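You operate a simulated robot arm through the tools that you are given. There is no shell and no other tool.

Carry out the task below with a simulated robot arm. There is one attempt and no reset: what you move stays moved.

Task
Level the tilt plate with the short level and lock it.
Fine: lift the stop block off the plate on to the table, free the lock, lay the level along the plate, turn the jack knob till the bubble is between the lines; leave the level there.

It is judged by the outcome, as a careful person would: the job done as asked, and still so three seconds after it is handed in. It fails if anything else is knocked over, pushed out of place, dropped, spilled or broken.

Robot
A 6-joint arm with a two-finger parallel gripper, fixed in place. Base frame: the origin is at the foot of the arm, x ahead of it, y to its left, z up; the work surface is at about z = 900. Lengths are in mm, angles in degrees, forces in N, time in s.
With the tool pointing down near the work surface it reaches from about 240 to 660 mm from the base axis. Its first joint turns from -66.0 to 66.0 degrees. Payload 2.9 kg.
The tool frame sits at the grasp point between the pads (the TCP): z along the fingers, y along the line on which they close. The tips reach 30 mm beyond it. Largest opening 110 mm; finger width 20, thickness 10; the body of the gripper, 48 by 112 mm, starts 55 mm behind the TCP.
Orientation is that of the tool frame in the base frame, as a unit quaternion [w, x, y, z]. With the fingers straight down and closing along the base's y, the tool's x points along the base's -x, its y along +y and its z along -z.

Tools
- The arm moves only by the tool move_arm. Its argument "increments" is a list of rows, each an object (a shift or turn left out is 0, a gripper value left out holds the last) with "travel": the shift along the base's x, y, z in mm, a list of three; "delta_rot": the turn, a rotation vector about the base's x, y, z in rad, a list of three; "jaw": the gripper command, from -1 (fully open) to 1 (shut), values between in proportion. In form: [{"travel": [x, y, z], "delta_rot": [wx, wy, wz], "jaw": jaw}, ...]. A call has 1 to 20 rows; each row shifts and turns the commanded pose from where the row before left it. Rows are played at 5 a second. More than 50 mm and 8.6 degrees between two rows, or a gripper value outside its range, and nothing of the call is played. A pose out of reach is approached as far as the arm can. The call stops where the force on the tool passes 50 N (or 10 N more than at its start, if that is more) or the arm is blocked; 0.2 s more then pass. The fingers move at their own pace (about 108 mm/s each) and stop on an object; they squeeze with about 27 N. The grip force told is the motor's: it shows also when the fingers shut on nothing. Time passes only in rows, and 0.2 s behind the last, so rows that do not move let the fingers close. The reply holds the time, the measured pose of the TCP, the force on the tool along the base axes, the opening and the grip force, in the units named above and with some noise, with the torque about the TCP (base axes, N m) and any sound that the robot's microphone picked up.
- Cameras (640 x 400 px; columns grow to the right, rows downward): "scene" is fixed at [40.8, 417, 1383.2]; the picture's right is [-0.97, -0.25, 0.00], its down [-0.15, 0.58, -0.80] and it looks along [0.20, -0.78, -0.60] (base axes); focal length 331 px, centre (320, 200). "wrist" rides on the gripper at [72, 17, -103] in the tool frame; the picture's right is [-0.23, 0.97, 0.00], its down [-0.76, -0.18, -0.62] and it looks along [-0.61, -0.14, 0.78] (tool axes); focal length 222 px, centre (320, 200). There is no depth. A picture from a camera that has moved, and an enlarged one, comes with that camera's place and axes in the base frame and with its lens.
- capture(camera): a new picture of that camera. It takes no simulated time.
- zoom(camera, box): a new picture of the part [left, top, right, bottom] of that camera's present view, enlarged. It takes no simulated time.
- job_done(): hands the job in; it is judged then, once.

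Nothing tells you positions but the pictures and the camera data. Unless the task says otherwise, let go and move clear before handing in.

The tools are called after "Request:" as name(argument=value, ...) on one line, values as JSON. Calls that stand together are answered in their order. move_arm: Moves the arm, as the interface text tells. Its arguments: {"type":"object","properties":{"increments":{"type":"array"}},"required":["increments"]} The other tools are called the same way: capture (camera) takes a picture; zoom (camera, box) takes an enlarged picture of a part of a camera's view; job_done () hands the job in.

At the start:

```text
clock: 0.0
position: [472.5, 22.0, 1164.0]
tool_rot: [0.0, 0.0, 1.0, 0.0]
force: [-0.4, -0.5, 0.0]
ft_torque: [0.01, -0.03, -0.02]
grip_width: 110.1
gripper_force: 0.0
```

scene: 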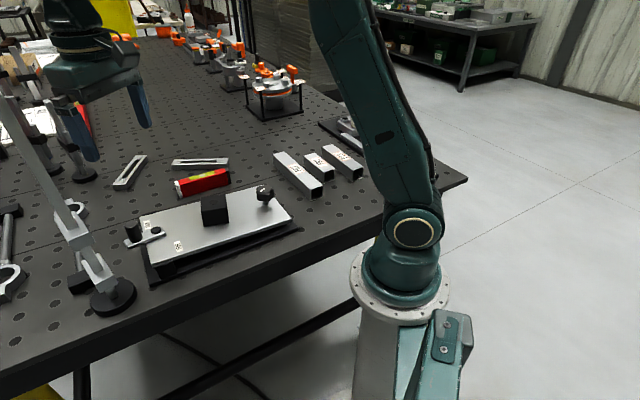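
wrist: 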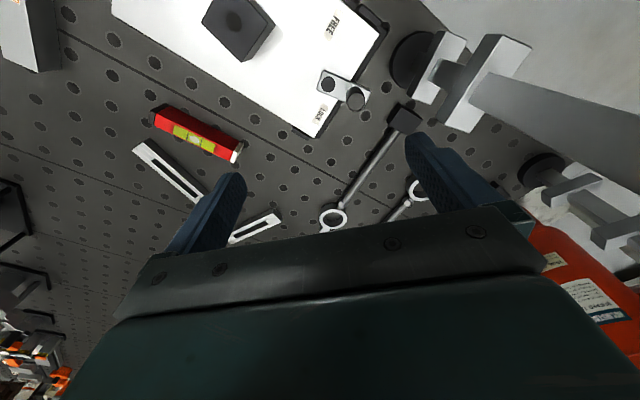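

I see the tilt plate with a black block on it, a lock lever at one end with FREE/LOCK labels, a knob at the other end, and a red level beside it. I'll take enlarged pictures first to locate everything.

Request:
zoom(camera="scene", box=[110, 140, 310, 290])

Request:
zoom(camera="wrist", box=[100, 0, 420, 200])

Request:
zoom(camera="scene", box=[110, 200, 190, 260])

Request:
zoom(camera="scene", box=[190, 160, 290, 230])

```text
2.67 times, centred on (210, 215) of scene
camera zoom: at [40.8, 417.0, 1383.2], right [-0.97, -0.25, 0.0], down [-0.15, 0.58, -0.8], along [0.2, -0.78, -0.6], focal length 882 px, centre (613, 160)
```

zoom: 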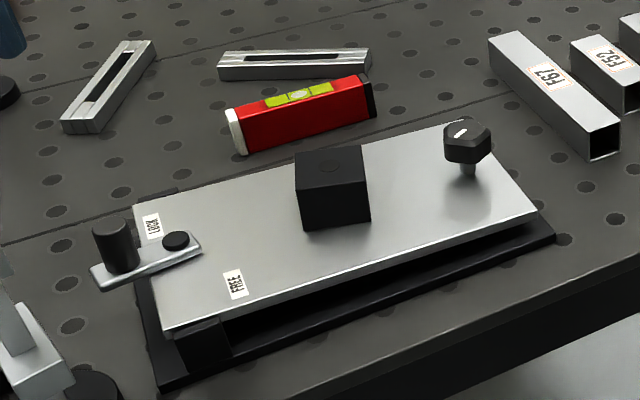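

```text
2.00 times, centred on (260, 100) of wrist
camera zoom: at [397.8, 39.1, 1266.7], right [0.23, 0.97, 0.0], down [0.76, -0.18, 0.62], along [0.61, -0.14, -0.78], focal length 444 px, centre (440, 400)
```

zoom: 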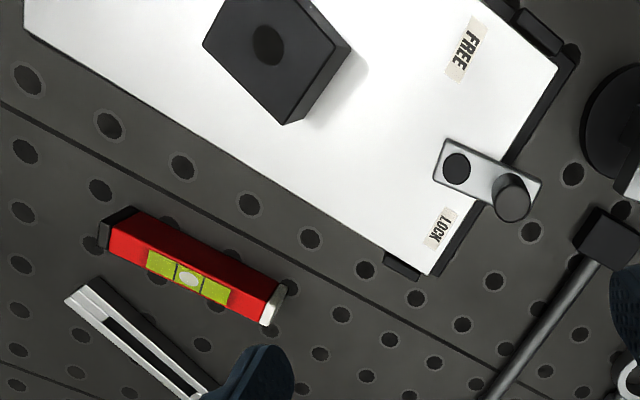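

```text
6.67 times, centred on (150, 230) of scene
camera zoom: at [40.8, 417.0, 1383.2], right [-0.97, -0.25, 0.0], down [-0.15, 0.58, -0.8], along [0.2, -0.78, -0.6], focal length 2204 px, centre (1453, 0)
```

zoom: 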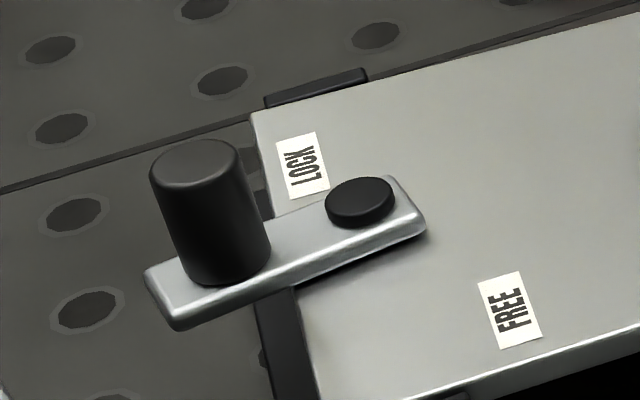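

```text
5.71 times, centred on (240, 195) of scene
camera zoom: at [40.8, 417.0, 1383.2], right [-0.97, -0.25, 0.0], down [-0.15, 0.58, -0.8], along [0.2, -0.78, -0.6], focal length 1890 px, centre (777, 229)
```

zoom: 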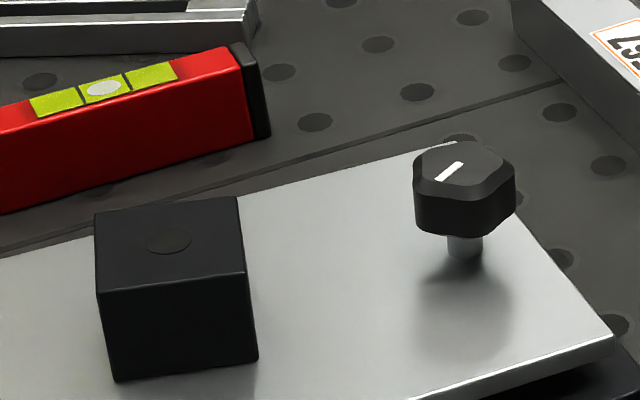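

The plate (about 270 × 145 mm, long axis at about 45°) is centred near (380,-43) with its top at z≈947. The block is at its centre, the lever pivot is near (461,36) and the knob near (293,-106). I'll move the wrist camera closer for better measurements.

Request:
move_arm(increments=[{"travel": [-24, -14, -10]}, {"travel": [-24, -14, -10]}, {"travel": [-24, -14, -10]}, {"travel": [0, 0, 0]}])

Request:
capture(camera="wrist")

Request:
capture(camera="scene")

```text
clock: 1.0
position: [399.0, -19.3, 1132.7]
tool_rot: [0.0, -0.001, 1.0, 0.0]
force: [0.3, 0.5, 0.1]
ft_torque: [-0.04, 0.01, 0.0]
grip_width: 109.9
gripper_force: 0.2
```

```text
taken
camera wrist: at [325.8, -3.3, 1235.9], right [0.23, 0.97, 0.0], down [0.76, -0.18, 0.62], along [0.61, -0.14, -0.78], focal length 222 px, centre (320, 200)
```

wrist: 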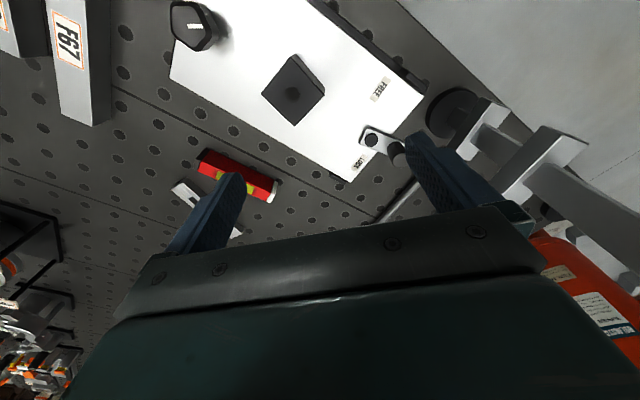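

```text
taken
```

scene: 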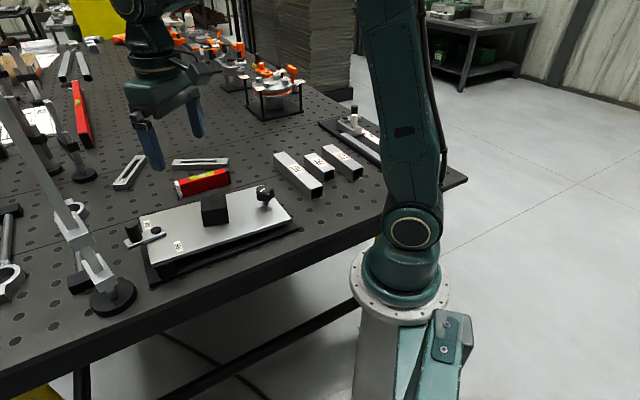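

Request:
zoom(camera="scene", box=[0, 80, 200, 330])

Request:
zoom(camera="wrist", box=[150, 0, 470, 200])

Request:
zoom(camera="wrist", box=[340, 60, 500, 180])

Request:
zoom(camera="wrist", box=[150, 0, 350, 130])

```text
1.60 times, centred on (100, 205) of scene
camera zoom: at [40.8, 417.0, 1383.2], right [-0.97, -0.25, 0.0], down [-0.15, 0.58, -0.8], along [0.2, -0.78, -0.6], focal length 529 px, centre (672, 192)
```

zoom: 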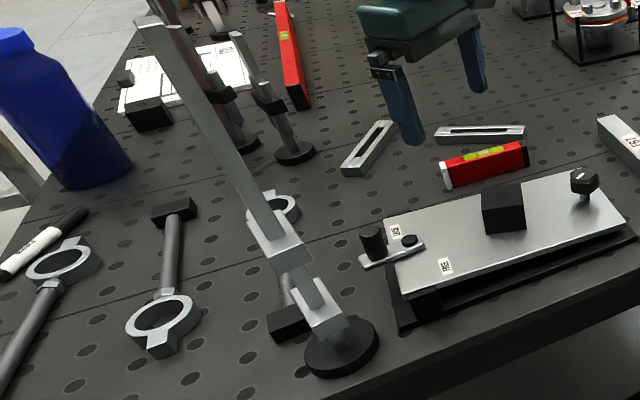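

```text
2.00 times, centred on (310, 100) of wrist
camera zoom: at [325.8, -3.3, 1235.9], right [0.23, 0.97, 0.0], down [0.76, -0.18, 0.62], along [0.61, -0.14, -0.78], focal length 444 px, centre (340, 400)
```

zoom: 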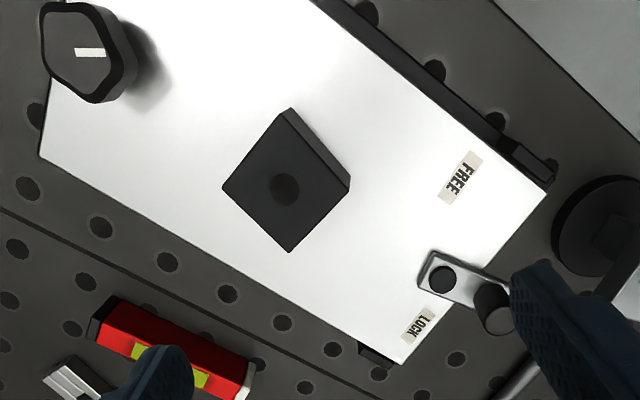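

```text
3.33 times, centred on (420, 120) of wrist
camera zoom: at [325.8, -3.3, 1235.9], right [0.23, 0.97, 0.0], down [0.76, -0.18, 0.62], along [0.61, -0.14, -0.78], focal length 740 px, centre (-13, 467)
```

zoom: 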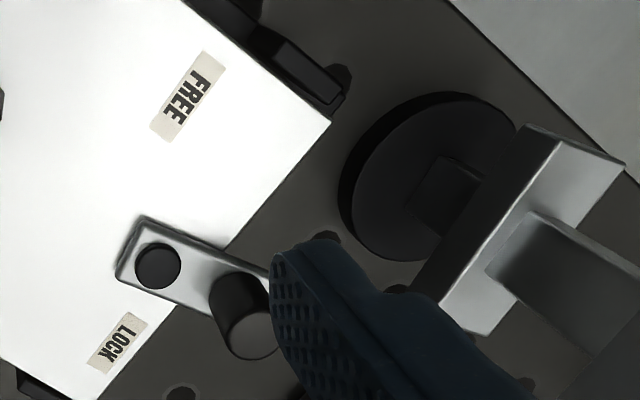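

```text
3.08 times, centred on (250, 65) of wrist
camera zoom: at [325.8, -3.3, 1235.9], right [0.23, 0.97, 0.0], down [0.76, -0.18, 0.62], along [0.61, -0.14, -0.78], focal length 684 px, centre (535, 615)
```

zoom: 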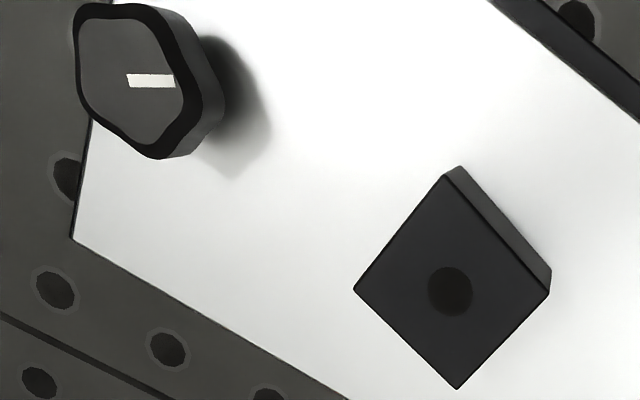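

The block top is at about (378,-43.5,983), roughly 48 mm square and turned about 31°. A second, long level lies farther off, so the near red one is the short level. I'll turn the gripper to match the block and come above it.

Request:
move_arm(increments=[{"travel": [-5, -6, -15], "delta_rot": [0, 0, 0.135]}, {"travel": [-5, -6, -15], "delta_rot": [0, 0, 0.135]}, {"travel": [-5, -6, -15], "delta_rot": [0, 0, 0.135]}, {"travel": [-6, -6.2, -15], "delta_rot": [0, 0, 0.135]}, {"travel": [0, 0, -12]}, {"travel": [0, 0, 0]}])

Request:
capture(camera="wrist")

Request:
capture(camera="scene")

```text
clock: 2.4
position: [377.4, -43.4, 1062.1]
tool_rot: [0.0, -0.267, 0.964, 0.0]
force: [0.0, 0.4, 0.0]
ft_torque: [0.0, 0.01, 0.01]
grip_width: 110.2
gripper_force: 0.0
```

```text
taken
camera wrist: at [306.3, -66.8, 1165.1], right [-0.31, 0.95, 0.0], down [0.74, 0.24, 0.62], along [0.59, 0.19, -0.78], focal length 222 px, centre (320, 200)
```

wrist: 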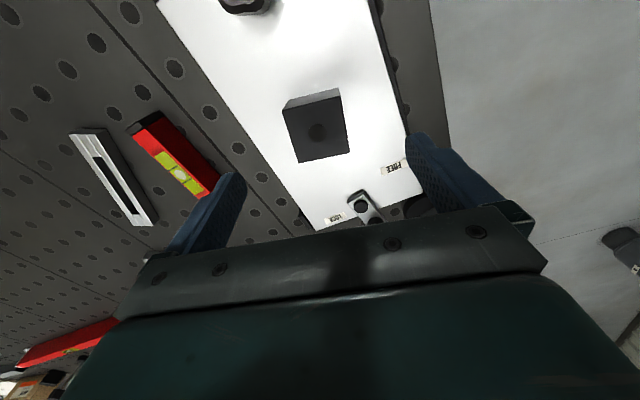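

```text
taken
```

scene: 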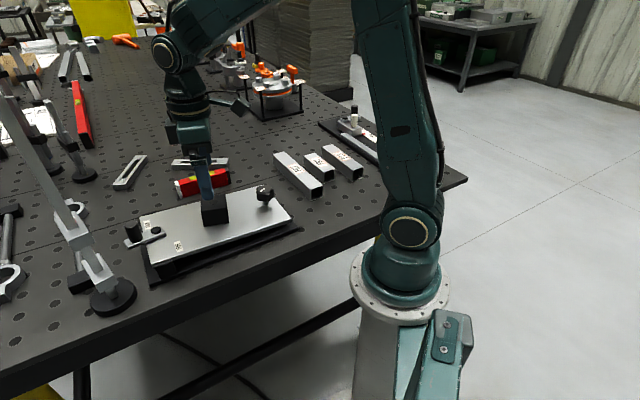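

Request:
zoom(camera="wrist", box=[240, 60, 400, 160])

Request:
zoom(camera="wrist", box=[60, 80, 260, 240])

```text
4.00 times, centred on (320, 110) of wrist
camera zoom: at [306.3, -66.8, 1165.1], right [-0.31, 0.95, 0.0], down [0.74, 0.24, 0.62], along [0.59, 0.19, -0.78], focal length 888 px, centre (320, 560)
```

zoom: 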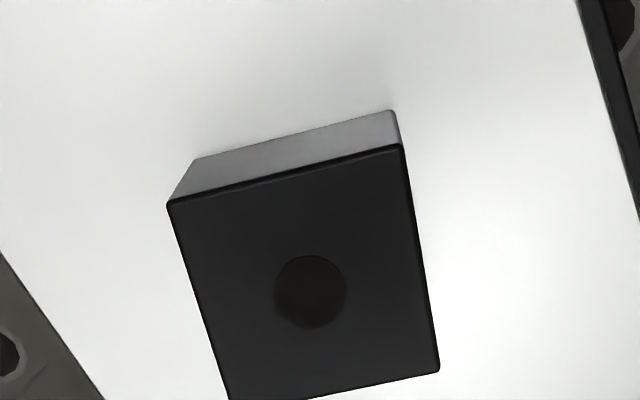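

```text
2.50 times, centred on (160, 160) of wrist
camera zoom: at [306.3, -66.8, 1165.1], right [-0.31, 0.95, 0.0], down [0.74, 0.24, 0.62], along [0.59, 0.19, -0.78], focal length 555 px, centre (720, 300)
```

zoom: 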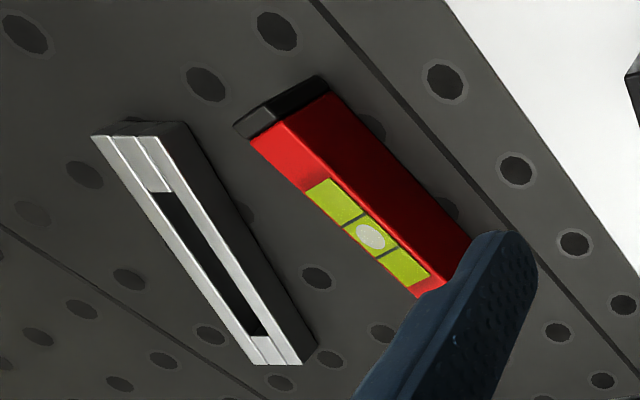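

The block centre is at about (378,-45.5), with its top at z≈980 and the plate under it at z≈942. I'll go down around it, staying clear of the plate, and close.

Request:
move_arm(increments=[{"travel": [0.6, -2.1, -20]}, {"travel": [0, 0, -20]}, {"travel": [0, 0, -20]}, {"travel": [0, 0, -12]}, {"travel": [0, 0, -8]}, {"travel": [0, 0, 0]}])

Request:
capture(camera="wrist")

Request:
zoom(camera="scene", box=[110, 120, 310, 290])

```text
clock: 3.8
position: [378.4, -44.7, 980.9]
tool_rot: [0.0, -0.267, 0.964, -0.001]
force: [-0.5, -0.2, -0.4]
ft_torque: [0.0, 0.03, 0.02]
grip_width: 110.0
gripper_force: 0.1
```

```text
taken
camera wrist: at [306.6, -68.9, 1084.6], right [-0.31, 0.95, 0.0], down [0.74, 0.24, 0.62], along [0.59, 0.19, -0.78], focal length 222 px, centre (320, 200)
```

wrist: 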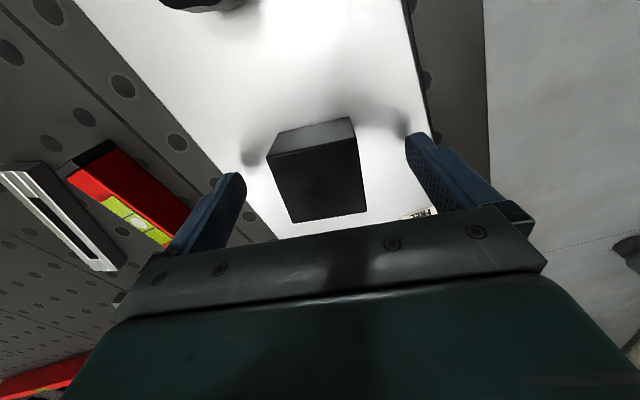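

```text
2.35 times, centred on (210, 205) of scene
camera zoom: at [40.9, 417.0, 1383.2], right [-0.97, -0.25, 0.0], down [-0.15, 0.58, -0.8], along [0.2, -0.78, -0.6], focal length 778 px, centre (579, 188)
```

zoom: 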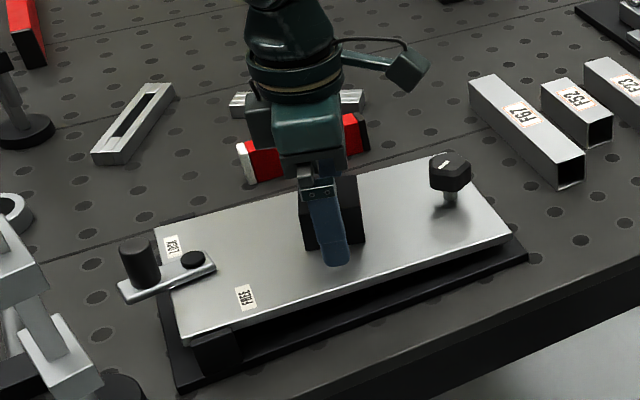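

The fingers straddle the block just above the plate. I'm closing them on it now.

Request:
move_arm(increments=[{"jaw": -0.2}, {"jaw": 0.0}, {"jaw": 1}, {"jaw": 1}, {"jaw": 1}])

Request:
capture(camera="wrist")

```text
clock: 5.0
position: [378.3, -45.7, 980.9]
tool_rot: [0.0, -0.267, 0.964, -0.001]
force: [-1.0, 1.7, 1.0]
ft_torque: [0.2, 0.1, 0.03]
grip_width: 49.7
gripper_force: 27.5
```

```text
taken
camera wrist: at [306.6, -68.9, 1084.9], right [-0.31, 0.95, 0.0], down [0.74, 0.24, 0.62], along [0.59, 0.19, -0.78], focal length 222 px, centre (320, 200)
```

wrist: 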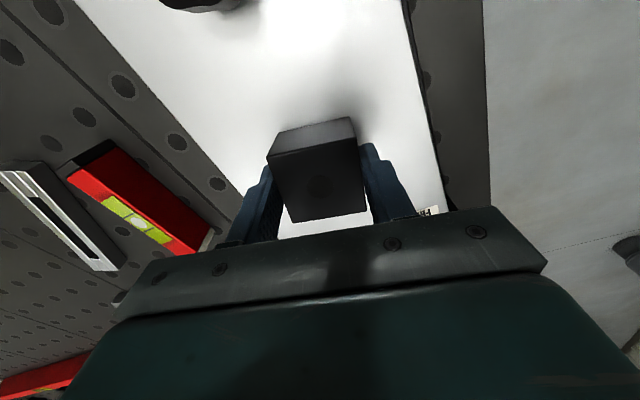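

The block is held at 49.7 mm. I'm lifting it straight up.

Request:
move_arm(increments=[{"travel": [0, 0, 5]}, {"travel": [0, 0, 10]}, {"travel": [0, 0, 15]}, {"travel": [0, 0, 20]}, {"travel": [0, 0, 20]}, {"travel": [0, 0, 0]}])

Request:
capture(camera="wrist")

Request:
capture(camera="scene")

```text
clock: 6.4
position: [377.8, -45.9, 1052.2]
tool_rot: [0.0, -0.266, 0.964, 0.0]
force: [0.4, -0.1, -4.2]
ft_torque: [-0.01, 0.01, -0.02]
grip_width: 49.8
gripper_force: 27.1
```

```text
taken
camera wrist: at [306.7, -69.0, 1155.3], right [-0.31, 0.95, 0.0], down [0.75, 0.24, 0.62], along [0.59, 0.19, -0.78], focal length 222 px, centre (320, 200)
```

wrist: 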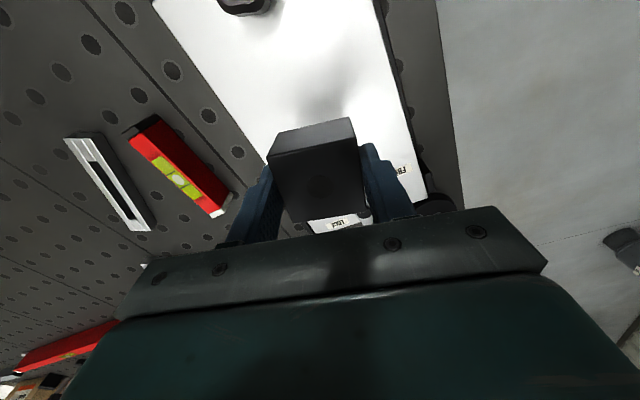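

```text
taken
```

scene: 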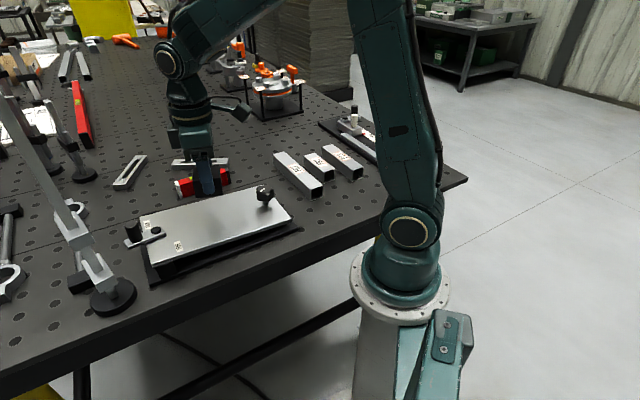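

The block came up cleanly; it weighs about 0.43 kg. I'm carrying it to clear table beyond the plate, near (605,-80).

Request:
move_arm(increments=[{"travel": [37, -5.7, 0]}, {"travel": [38, -5.7, 0]}, {"travel": [38, -5.7, 0]}, {"travel": [38, -5.7, 0]}, {"travel": [38, -5.7, 0]}, {"travel": [38, -5.6, 0]}, {"travel": [0, 0, 0]}])

Request:
capture(camera="wrist")

Request:
capture(camera="scene")

```text
clock: 8.0
position: [607.2, -79.3, 1050.8]
tool_rot: [-0.001, -0.267, 0.964, 0.0]
force: [0.3, -1.1, -4.4]
ft_torque: [-0.02, 0.02, -0.02]
grip_width: 50.0
gripper_force: 27.0
```

```text
taken
camera wrist: at [535.0, -102.0, 1153.5], right [-0.31, 0.95, 0.0], down [0.75, 0.24, 0.62], along [0.59, 0.19, -0.78], focal length 222 px, centre (320, 200)
```

wrist: 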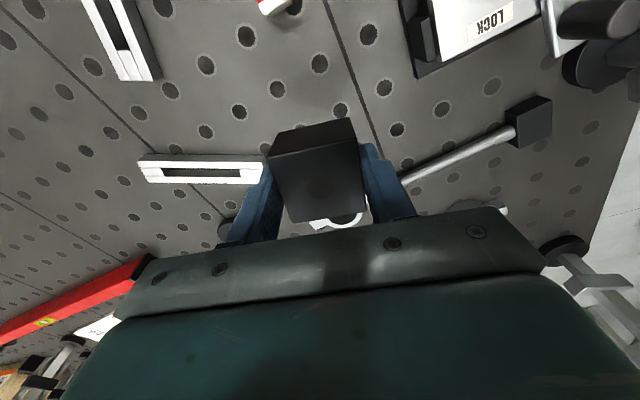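

```text
taken
```

scene: 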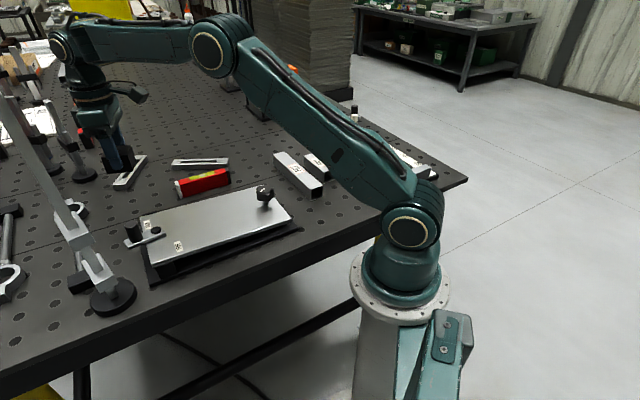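

The spot below is clear. I'm lowering the block towards the table.

Request:
move_arm(increments=[{"travel": [0, 0, -25]}, {"travel": [0, 0, -25]}, {"travel": [0, 0, -25]}, {"travel": [0, 0, -18]}, {"travel": [0, 0, -8]}, {"travel": [0, 0, 0]}])

Request:
zoom(camera="scene", box=[60, 110, 200, 220])

Request:
capture(camera="wrist")

```text
clock: 9.4
position: [604.4, -79.2, 951.2]
tool_rot: [-0.001, -0.267, 0.964, 0.0]
force: [-0.1, -0.3, -3.3]
ft_torque: [0.05, 0.02, 0.04]
grip_width: 49.6
gripper_force: 27.3
```

```text
3.64 times, centred on (130, 165) of scene
camera zoom: at [40.9, 417.0, 1383.2], right [-0.97, -0.25, 0.0], down [-0.15, 0.58, -0.8], along [0.2, -0.78, -0.6], focal length 1202 px, centre (1011, 327)
```

zoom: 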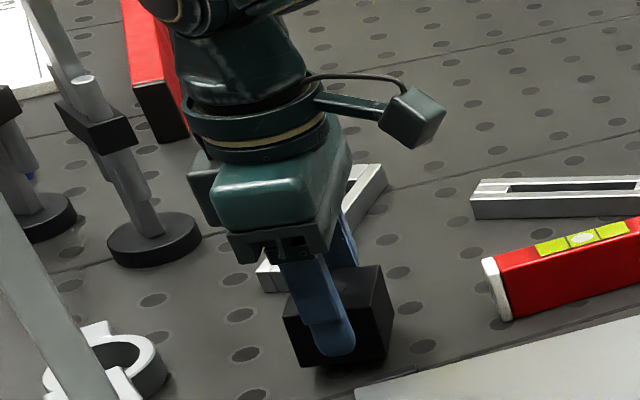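

```text
taken
camera wrist: at [533.7, -103.0, 1053.6], right [-0.31, 0.95, 0.0], down [0.75, 0.24, 0.62], along [0.59, 0.19, -0.78], focal length 222 px, centre (320, 200)
```

wrist: 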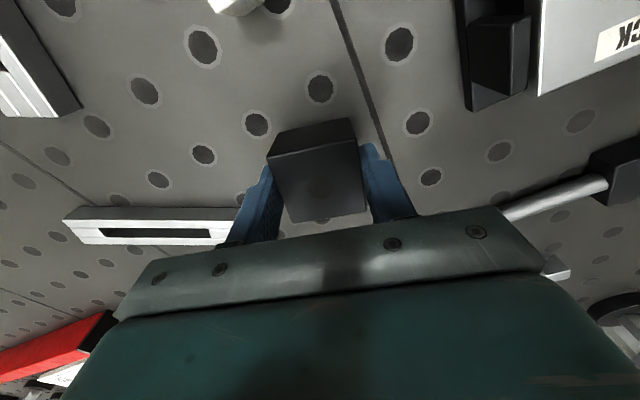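

Request:
move_arm(increments=[{"travel": [0, 0, -3]}, {"travel": [0, 0, -3]}, {"travel": [0, 0, -2]}, {"travel": [0, 0, 0]}])

Request:
zoom(camera="scene", box=[110, 160, 170, 200])

```text
clock: 10.4
position: [606.7, -79.6, 942.9]
tool_rot: [0.001, -0.267, 0.964, 0.0]
force: [-4.2, 2.3, 8.2]
ft_torque: [-0.22, 0.3, -0.1]
grip_width: 49.8
gripper_force: 27.5
```

```text
10.00 times, centred on (140, 180) of scene
camera zoom: at [40.6, 417.1, 1383.1], right [-0.97, -0.25, 0.0], down [-0.15, 0.58, -0.8], along [0.2, -0.78, -0.6], focal length 3307 px, centre (2120, 400)
```

zoom: 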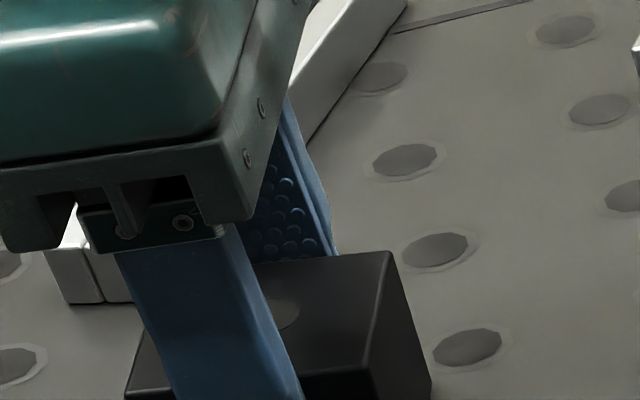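

Request:
zoom(camera="scene", box=[100, 160, 190, 230])

Request:
move_arm(increments=[{"travel": [0, 0, -0.5]}, {"travel": [0, 0, 0]}])

```text
5.71 times, centred on (145, 195) of scene
camera zoom: at [40.6, 417.1, 1383.1], right [-0.97, -0.25, 0.0], down [-0.15, 0.58, -0.8], along [0.2, -0.78, -0.6], focal length 1890 px, centre (1320, 229)
```

zoom: 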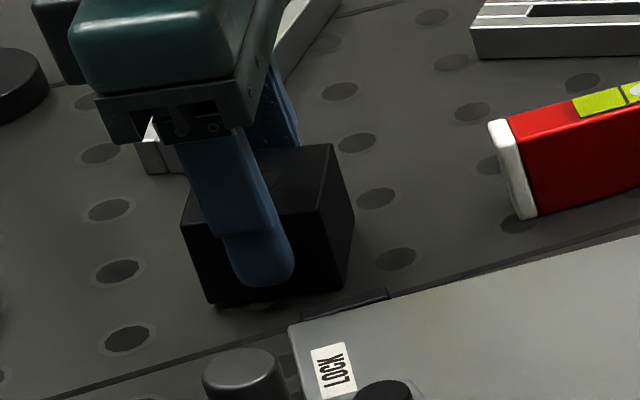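

```text
clock: 11.0
position: [605.9, -80.5, 942.9]
tool_rot: [0.001, -0.268, 0.963, -0.001]
force: [-3.9, 1.6, 16.0]
ft_torque: [-0.01, 0.66, -0.01]
grip_width: 49.7
gripper_force: 27.1
```

The block is on the table, and the force has risen to 16 N. I'll release it gently and rise clear.

Request:
move_arm(increments=[{"travel": [0, 0, 0.3], "jaw": 0.0}, {"jaw": -0.2}, {"jaw": -0.35}, {"jaw": -0.35}, {"travel": [0, 0, 15]}, {"travel": [0, 0, 30]}, {"travel": [0, 0, 40]}, {"travel": [0, 0, 40]}, {"travel": [0, 0, 0]}])

Request:
zoom(camera="scene", box=[100, 140, 220, 230])

Request:
capture(camera="wrist")

```text
clock: 13.0
position: [606.0, -80.4, 1068.1]
tool_rot: [-0.001, -0.267, 0.964, 0.001]
force: [0.1, -0.2, 0.4]
ft_torque: [0.01, 0.02, 0.01]
grip_width: 74.3
gripper_force: 0.1
```

```text
4.44 times, centred on (160, 185) of scene
camera zoom: at [40.8, 417.0, 1383.2], right [-0.97, -0.25, 0.0], down [-0.15, 0.58, -0.8], along [0.2, -0.78, -0.6], focal length 1470 px, centre (1031, 267)
```

zoom: 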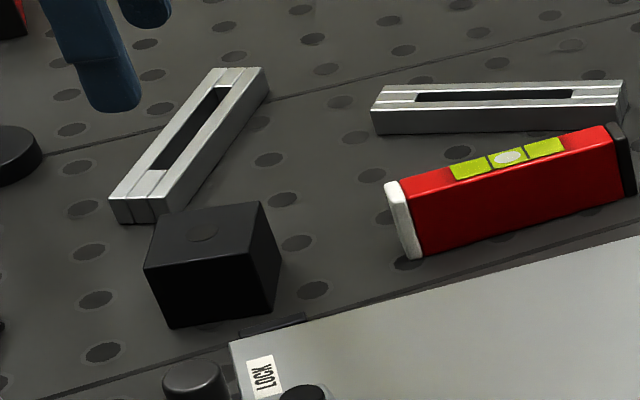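

```text
taken
camera wrist: at [534.2, -103.2, 1171.1], right [-0.31, 0.95, 0.0], down [0.74, 0.24, 0.62], along [0.59, 0.19, -0.78], focal length 222 px, centre (320, 200)
```

wrist: 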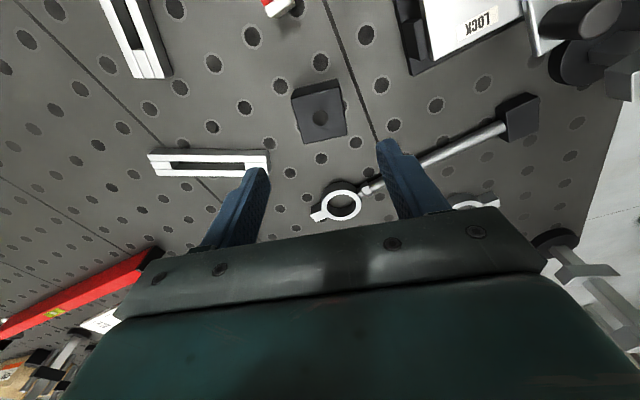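

The block sits flat on the table near (606,-80). Next I'll look at the lock lever from close by.

Request:
move_arm(increments=[{"travel": [-35, 22, 5]}, {"travel": [-35, 22, 5]}, {"travel": [-35, 22, 5]}, {"travel": [-35, 22, 5]}, {"travel": [-36, 22, 2]}, {"travel": [0, 0, 0]}])

Request:
capture(camera="wrist")

Request:
zoom(camera="wrist", box=[240, 80, 440, 220])

Request:
capture(camera="scene")

```text
clock: 14.4
position: [429.7, 32.2, 1090.3]
tool_rot: [0.0, -0.266, 0.964, 0.0]
force: [-0.6, -0.2, 0.5]
ft_torque: [0.03, -0.04, 0.01]
grip_width: 74.4
gripper_force: 0.1
```

```text
taken
camera wrist: at [358.4, 8.0, 1192.1], right [-0.31, 0.95, 0.0], down [0.74, 0.24, 0.62], along [0.59, 0.19, -0.78], focal length 222 px, centre (320, 200)
```

wrist: 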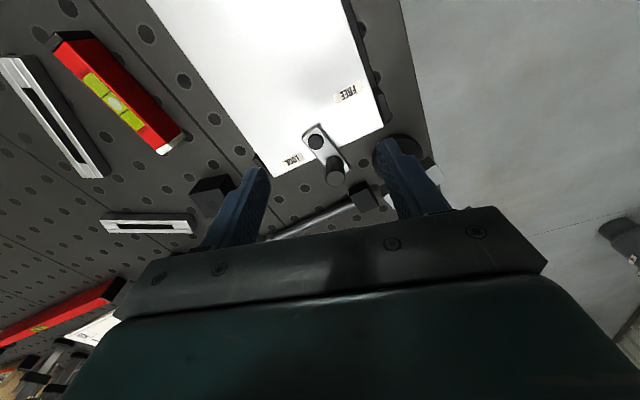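

```text
2.86 times, centred on (340, 150) of wrist
camera zoom: at [358.4, 8.0, 1192.1], right [-0.31, 0.95, 0.0], down [0.74, 0.24, 0.62], along [0.59, 0.19, -0.78], focal length 635 px, centre (263, 343)
```

zoom: 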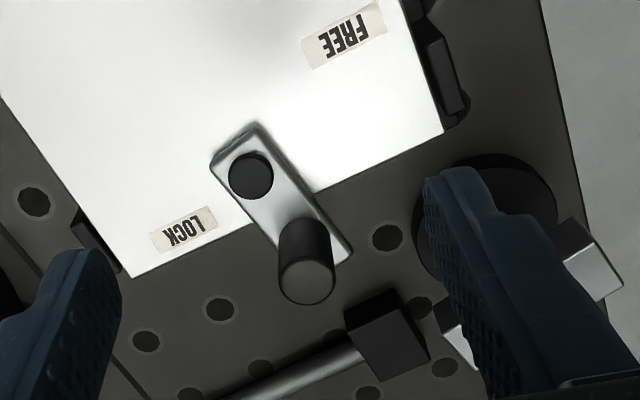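

```text
taken
```

scene: 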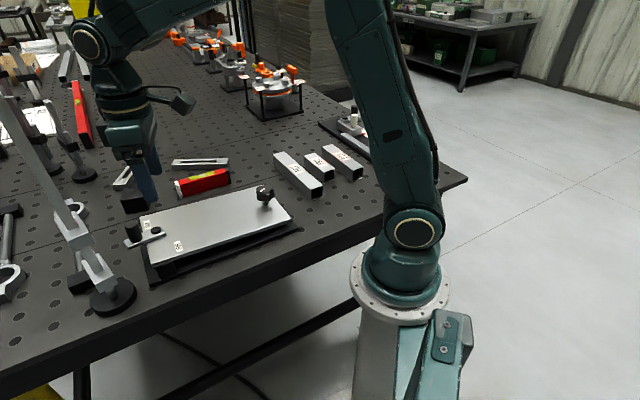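

The lever pivot is near (458,36) and the handle near (479,64), with its top at z≈993. A tall post stands near (474,158). To keep clear of the post I'll turn the gripper so it closes along x, with the camera on the −y side, and come above the handle.

Request:
move_arm(increments=[{"travel": [7, 4.5, 0], "delta_rot": [0, 0, 0.147], "jaw": 0.02}, {"travel": [7, 4.5, 0], "delta_rot": [0, 0, 0.147]}, {"travel": [7, 4.5, 0], "delta_rot": [0, 0, 0.147]}, {"travel": [7, 4.5, 0], "delta_rot": [0, 0, 0.147]}, {"travel": [7, 4.5, 0], "delta_rot": [0, 0, 0.147]}, {"travel": [7, 4.5, 0], "delta_rot": [0, 0, 0.147]}, {"travel": [7, 4.5, 0], "delta_rot": [0, 0, 0.147]}, {"travel": [0, 0, 0]}])

Request:
capture(camera="wrist")

Request:
capture(camera="scene")

```text
clock: 16.2
position: [478.4, 63.4, 1089.9]
tool_rot: [0.0, -0.707, 0.707, 0.0]
force: [0.5, -0.5, 0.0]
ft_torque: [0.02, -0.03, 0.0]
grip_width: 54.0
gripper_force: 0.1
```

```text
taken
camera wrist: at [461.4, -10.5, 1192.4], right [-0.97, 0.23, 0.0], down [0.18, 0.76, 0.62], along [0.14, 0.61, -0.78], focal length 222 px, centre (320, 200)
```

wrist: 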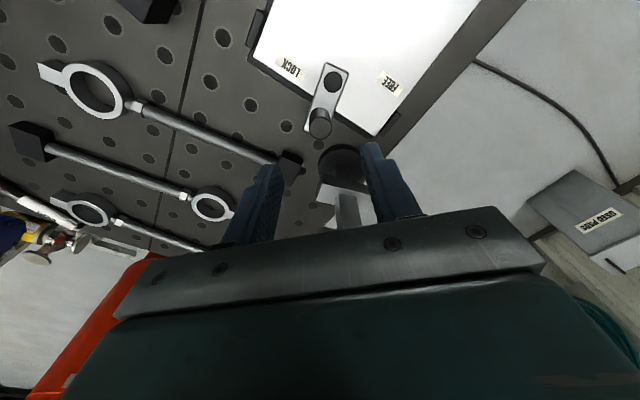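

```text
taken
```

scene: 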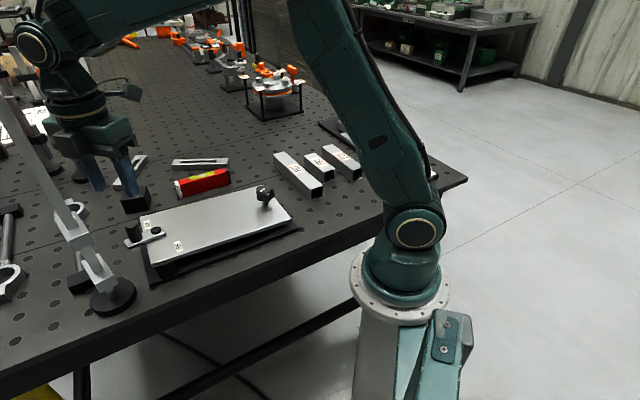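

Request:
zoom(camera="wrist", box=[250, 40, 410, 160])

```text
3.33 times, centred on (330, 100) of wrist
camera zoom: at [461.4, -10.5, 1192.4], right [-0.97, 0.23, 0.0], down [0.18, 0.76, 0.62], along [0.14, 0.61, -0.78], focal length 740 px, centre (287, 533)
```

zoom: 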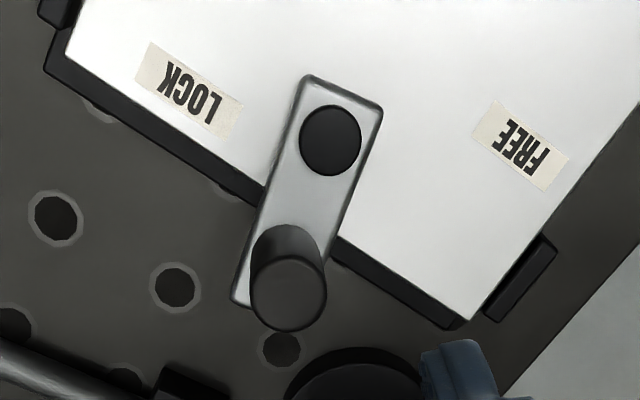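

The handle is centred under the gripper. I'm going down and closing on it.

Request:
move_arm(increments=[{"travel": [0, 0, -25]}, {"travel": [0, 0, -25]}, {"travel": [0, 0, -20]}, {"travel": [0, 0, -13]}, {"travel": [0, 0, -10]}, {"travel": [0, 0, 0]}])

Request:
capture(camera="wrist")

Request:
zoom(camera="scene", box=[60, 130, 240, 280])

```text
clock: 17.6
position: [479.8, 62.3, 996.4]
tool_rot: [0.0, -0.706, 0.708, 0.0]
force: [0.0, -0.4, 0.8]
ft_torque: [-0.03, -0.03, 0.0]
grip_width: 53.8
gripper_force: 0.0
```

```text
taken
camera wrist: at [461.4, -11.3, 1099.5], right [-0.97, 0.23, 0.0], down [0.18, 0.76, 0.62], along [0.14, 0.61, -0.78], focal length 222 px, centre (320, 200)
```

wrist: 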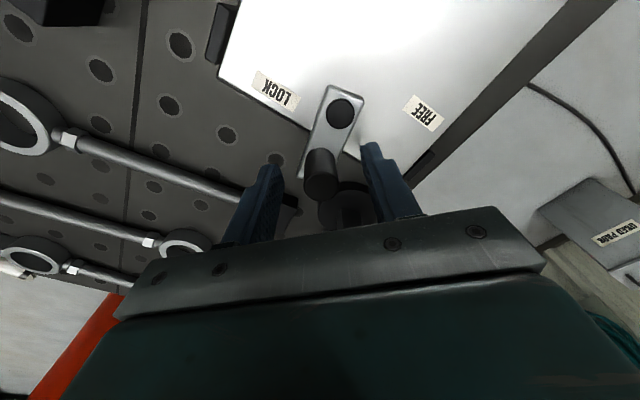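

```text
2.67 times, centred on (150, 205) of scene
camera zoom: at [40.8, 417.0, 1383.2], right [-0.97, -0.25, 0.0], down [-0.15, 0.58, -0.8], along [0.2, -0.78, -0.6], focal length 882 px, centre (773, 187)
```

zoom: 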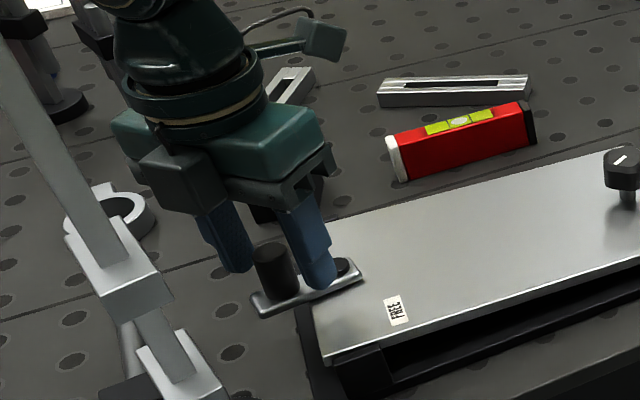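

Request:
move_arm(increments=[{"jaw": 0.4}, {"jaw": 0.7}, {"jaw": 0.7}, {"jaw": 0.7}])

Request:
capture(camera="wrist")

```text
clock: 18.6
position: [479.4, 63.1, 995.1]
tool_rot: [0.0, -0.707, 0.708, -0.001]
force: [-0.4, 0.0, -4.5]
ft_torque: [0.07, -1.1, -0.05]
grip_width: 22.1
gripper_force: 44.9
```

```text
taken
camera wrist: at [461.5, -11.2, 1099.6], right [-0.97, 0.23, 0.0], down [0.18, 0.76, 0.62], along [0.14, 0.61, -0.78], focal length 222 px, centre (320, 200)
```

wrist: 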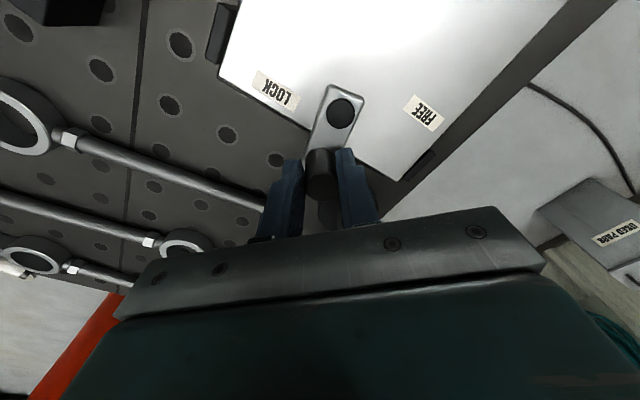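

The handle is gripped at 22 mm. I'll swing it in a small arc about the pivot towards FREE and watch the force.

Request:
move_arm(increments=[{"travel": [-2.48, 1.68, 0]}, {"travel": [-2.62, 1.45, 0]}, {"travel": [-2.73, 1.21, 0]}, {"travel": [0, 0, 0]}])

Request:
capture(camera="wrist")

```text
clock: 19.6
position: [473.6, 68.6, 995.6]
tool_rot: [-0.003, 0.707, -0.707, 0.001]
force: [16.4, 7.4, -9.7]
ft_torque: [0.54, -1.42, 0.4]
grip_width: 21.9
gripper_force: 44.8
```

```text
taken
camera wrist: at [454.4, -5.9, 1099.5], right [-0.97, 0.23, 0.0], down [0.17, 0.76, 0.63], along [0.15, 0.61, -0.78], focal length 222 px, centre (320, 200)
```

wrist: 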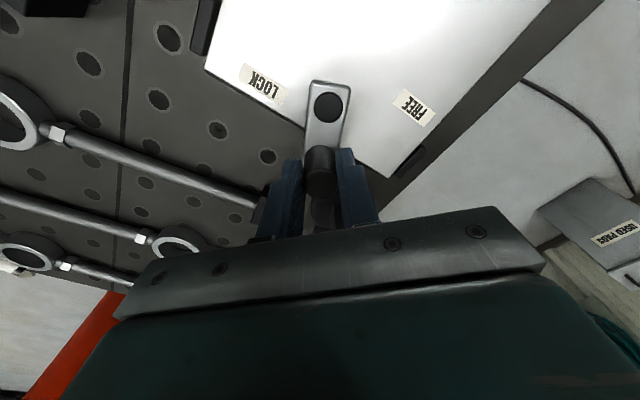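

The lever is turning against about 15 N. I'll continue the arc with a slightly larger radius.

Request:
move_arm(increments=[{"travel": [-2.35, 2.2, 0]}, {"travel": [-3.04, 0.77, 0]}, {"travel": [-3.1, 0.49, 0]}, {"travel": [-3.13, 0.22, 0]}, {"travel": [0, 0, 0]}])

Request:
capture(camera="wrist")

Request:
capture(camera="scene")

```text
clock: 20.8
position: [459.3, 70.6, 996.8]
tool_rot: [0.002, -0.706, 0.708, -0.001]
force: [12.4, 10.4, -0.4]
ft_torque: [0.66, -1.33, 0.34]
grip_width: 22.0
gripper_force: 45.3
```

```text
taken
camera wrist: at [441.7, -2.3, 1099.5], right [-0.97, 0.23, 0.0], down [0.18, 0.76, 0.62], along [0.14, 0.61, -0.78], focal length 222 px, centre (320, 200)
```

wrist: 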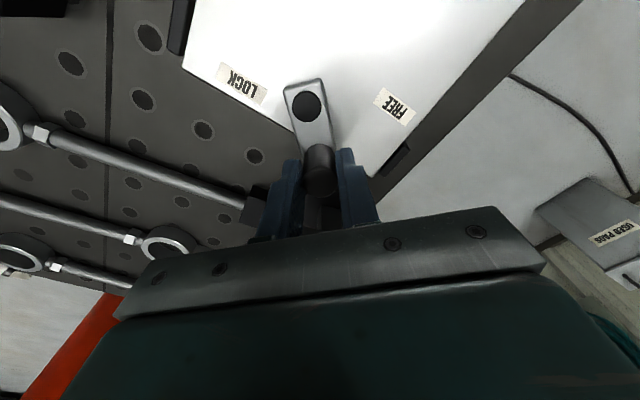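

```text
taken
```

scene: 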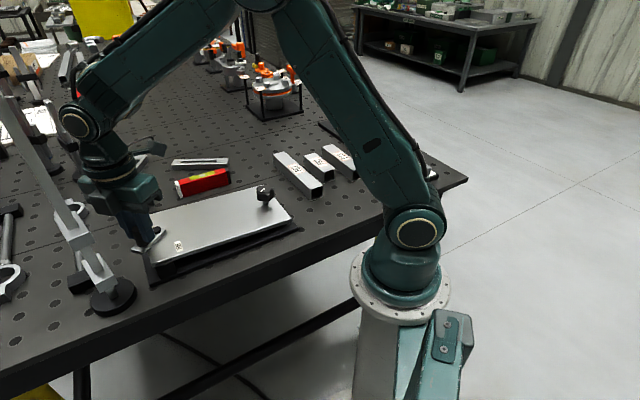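

Request:
move_arm(increments=[{"travel": [-4.06, 0.26, 0]}, {"travel": [-3.71, -0.52, 0]}, {"travel": [-3.64, -0.9, 0]}, {"travel": [-3.52, -1.29, 0]}, {"travel": [-3.37, -1.65, 0]}, {"travel": [0, 0, 0]}])

Request:
capture(camera="wrist")

```text
clock: 22.2
position: [442.1, 65.4, 996.2]
tool_rot: [0.001, -0.707, 0.707, -0.001]
force: [13.1, 7.6, -4.6]
ft_torque: [0.68, -1.35, 0.46]
grip_width: 21.9
gripper_force: 45.2
```

```text
taken
camera wrist: at [423.5, -6.7, 1098.9], right [-0.97, 0.23, 0.0], down [0.18, 0.76, 0.62], along [0.14, 0.61, -0.78], focal length 222 px, centre (320, 200)
```

wrist: 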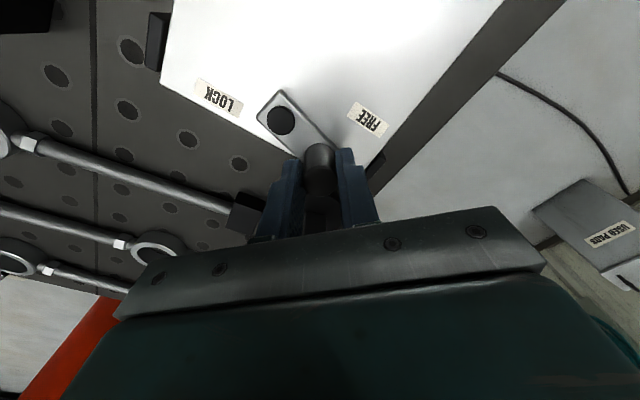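

Request:
move_arm(increments=[{"travel": [-3.17, -1.98, 0], "delta_rot": [0, 0, 0.09]}, {"travel": [-2.96, -2.31, 0], "delta_rot": [0, 0, 0.09]}, {"travel": [-2.69, -2.6, 0], "delta_rot": [0, 0, 0.09]}, {"travel": [-2.41, -2.87, 0], "delta_rot": [0, 0, 0.09]}, {"travel": [0, 0, 0]}])

Request:
capture(camera="wrist")

Request:
zoom(camera="scene", box=[80, 130, 300, 290])

```text
clock: 23.3
position: [434.4, 60.4, 996.2]
tool_rot: [-0.007, 0.823, -0.568, 0.005]
force: [5.8, 4.6, -10.8]
ft_torque: [0.08, -1.29, -0.19]
grip_width: 21.8
gripper_force: 45.1
stopped in row 5: the force on the tool passed its limit at 52 N (the readings are from after the stop); the commanded pose is now the measured one
```

```text
taken
camera wrist: at [441.6, -15.8, 1098.6], right [-0.99, -0.13, -0.02], down [-0.11, 0.77, 0.63], along [-0.07, 0.62, -0.78], focal length 222 px, centre (320, 200)
```

wrist: 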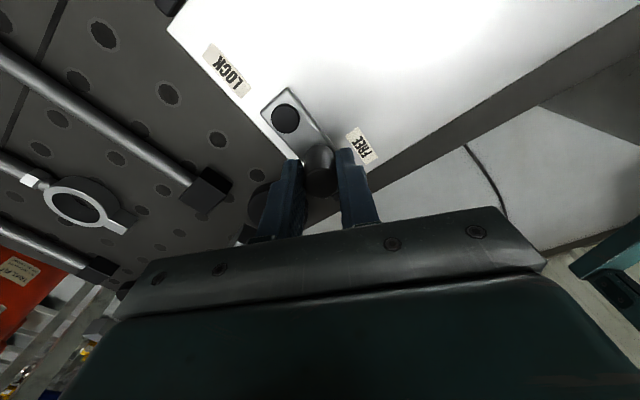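

```text
2.50 times, centred on (190, 210) of scene
camera zoom: at [41.1, 417.2, 1383.1], right [-0.97, -0.25, 0.0], down [-0.15, 0.58, -0.8], along [0.2, -0.78, -0.6], focal length 827 px, centre (645, 175)
```

zoom: 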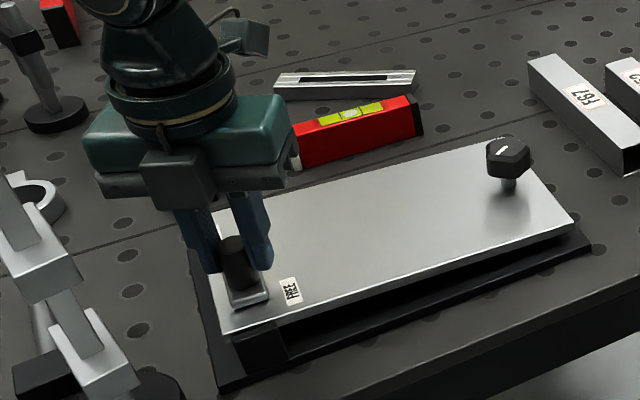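

The lever has met its end stop at about 134°, pointing across the plate beside FREE, so the lock is free. I'll release and rise.

Request:
move_arm(increments=[{"travel": [0.5, 0.5, 0], "jaw": 0.4}, {"jaw": 0.02}, {"travel": [0, 0, 10]}, {"travel": [0, 0, 30]}, {"travel": [0, 0, 40]}, {"travel": [0, 0, 0]}])

Request:
capture(camera="wrist")

Request:
zoom(camera="scene", box=[100, 140, 320, 290])

```text
clock: 24.7
position: [433.4, 59.7, 1076.7]
tool_rot: [-0.007, 0.823, -0.568, 0.005]
force: [-0.2, 0.1, 0.5]
ft_torque: [-0.01, -0.01, -0.02]
grip_width: 53.9
gripper_force: 0.0
```

```text
taken
camera wrist: at [440.3, -15.3, 1179.0], right [-0.99, -0.13, -0.01], down [-0.11, 0.77, 0.63], along [-0.07, 0.62, -0.78], focal length 222 px, centre (320, 200)
```

wrist: 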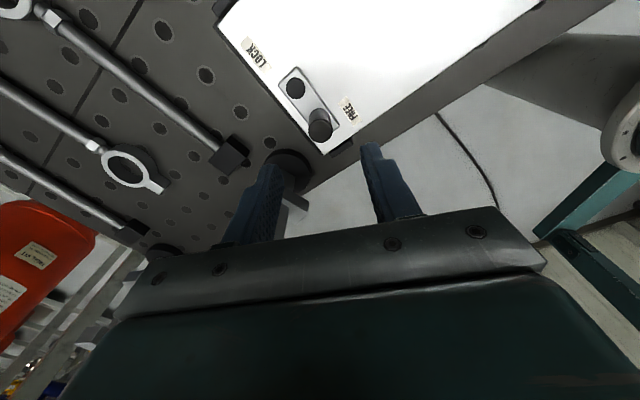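

```text
2.67 times, centred on (210, 215) of scene
camera zoom: at [40.8, 417.0, 1383.2], right [-0.97, -0.25, 0.0], down [-0.15, 0.58, -0.8], along [0.2, -0.78, -0.6], focal length 882 px, centre (613, 160)
```

zoom: 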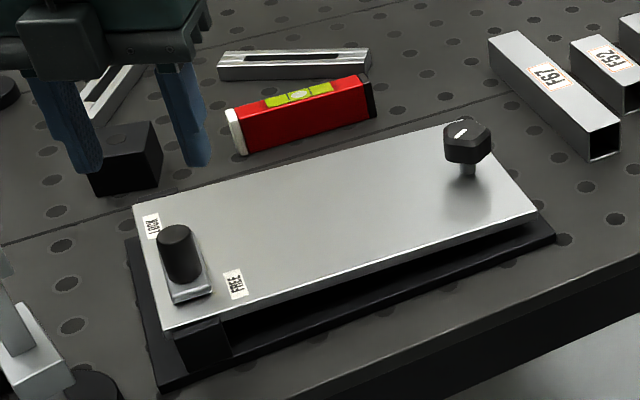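

The lever now lies parallel to the plate's end edge, by FREE. Next I'll go above the short level, straightening the tool and turning it to match.

Request:
move_arm(increments=[{"travel": [0, 0, 10], "delta_rot": [-0.0058, 0.0162, 0]}, {"travel": [6.7, -29.6, -2], "delta_rot": [0, 0, -0.1414]}, {"travel": [6.7, -29.6, -2], "delta_rot": [0, 0, -0.1414]}, {"travel": [6.7, -29.6, -2], "delta_rot": [0, 0, -0.1414]}, {"travel": [6.7, -29.6, -2], "delta_rot": [0, 0, -0.1414]}, {"travel": [6.7, -29.6, -2], "delta_rot": [0, 0, -0.1414]}, {"travel": [6.7, -29.6, -2], "delta_rot": [0, 0, -0.1414]}, {"travel": [6.7, -29.6, -2], "delta_rot": [0, 0, -0.1414]}, {"travel": [6.7, -29.6, -2], "delta_rot": [0, 0, -0.1414]}, {"travel": [0, 0, 0]}])

Request:
capture(camera="wrist")

Request:
zoom(camera="wrist", box=[220, 40, 420, 190])

```text
clock: 26.9
position: [487.8, -179.0, 1070.7]
tool_rot: [0.0, -0.389, 0.921, 0.001]
force: [0.5, 0.2, -0.2]
ft_torque: [0.0, 0.01, -0.03]
grip_width: 53.5
gripper_force: 0.1
```

```text
taken
camera wrist: at [423.7, -219.7, 1173.8], right [-0.54, 0.84, 0.0], down [0.66, 0.42, 0.62], along [0.52, 0.34, -0.78], focal length 222 px, centre (320, 200)
```

wrist: 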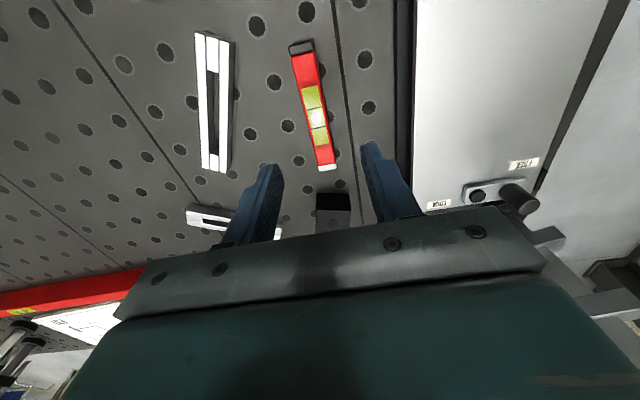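

```text
2.67 times, centred on (320, 115) of wrist
camera zoom: at [423.7, -219.7, 1173.8], right [-0.54, 0.84, 0.0], down [0.66, 0.42, 0.62], along [0.52, 0.34, -0.78], focal length 592 px, centre (320, 427)
```

zoom: 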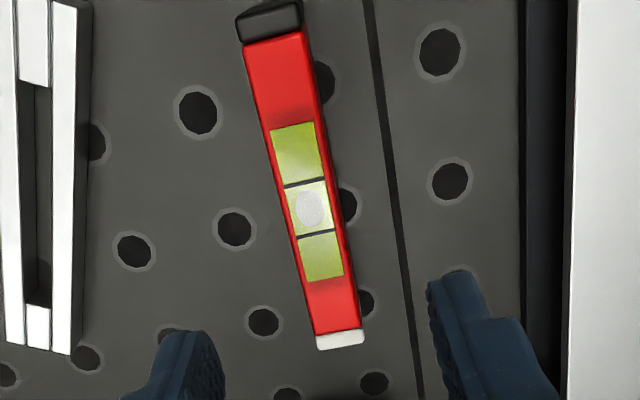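

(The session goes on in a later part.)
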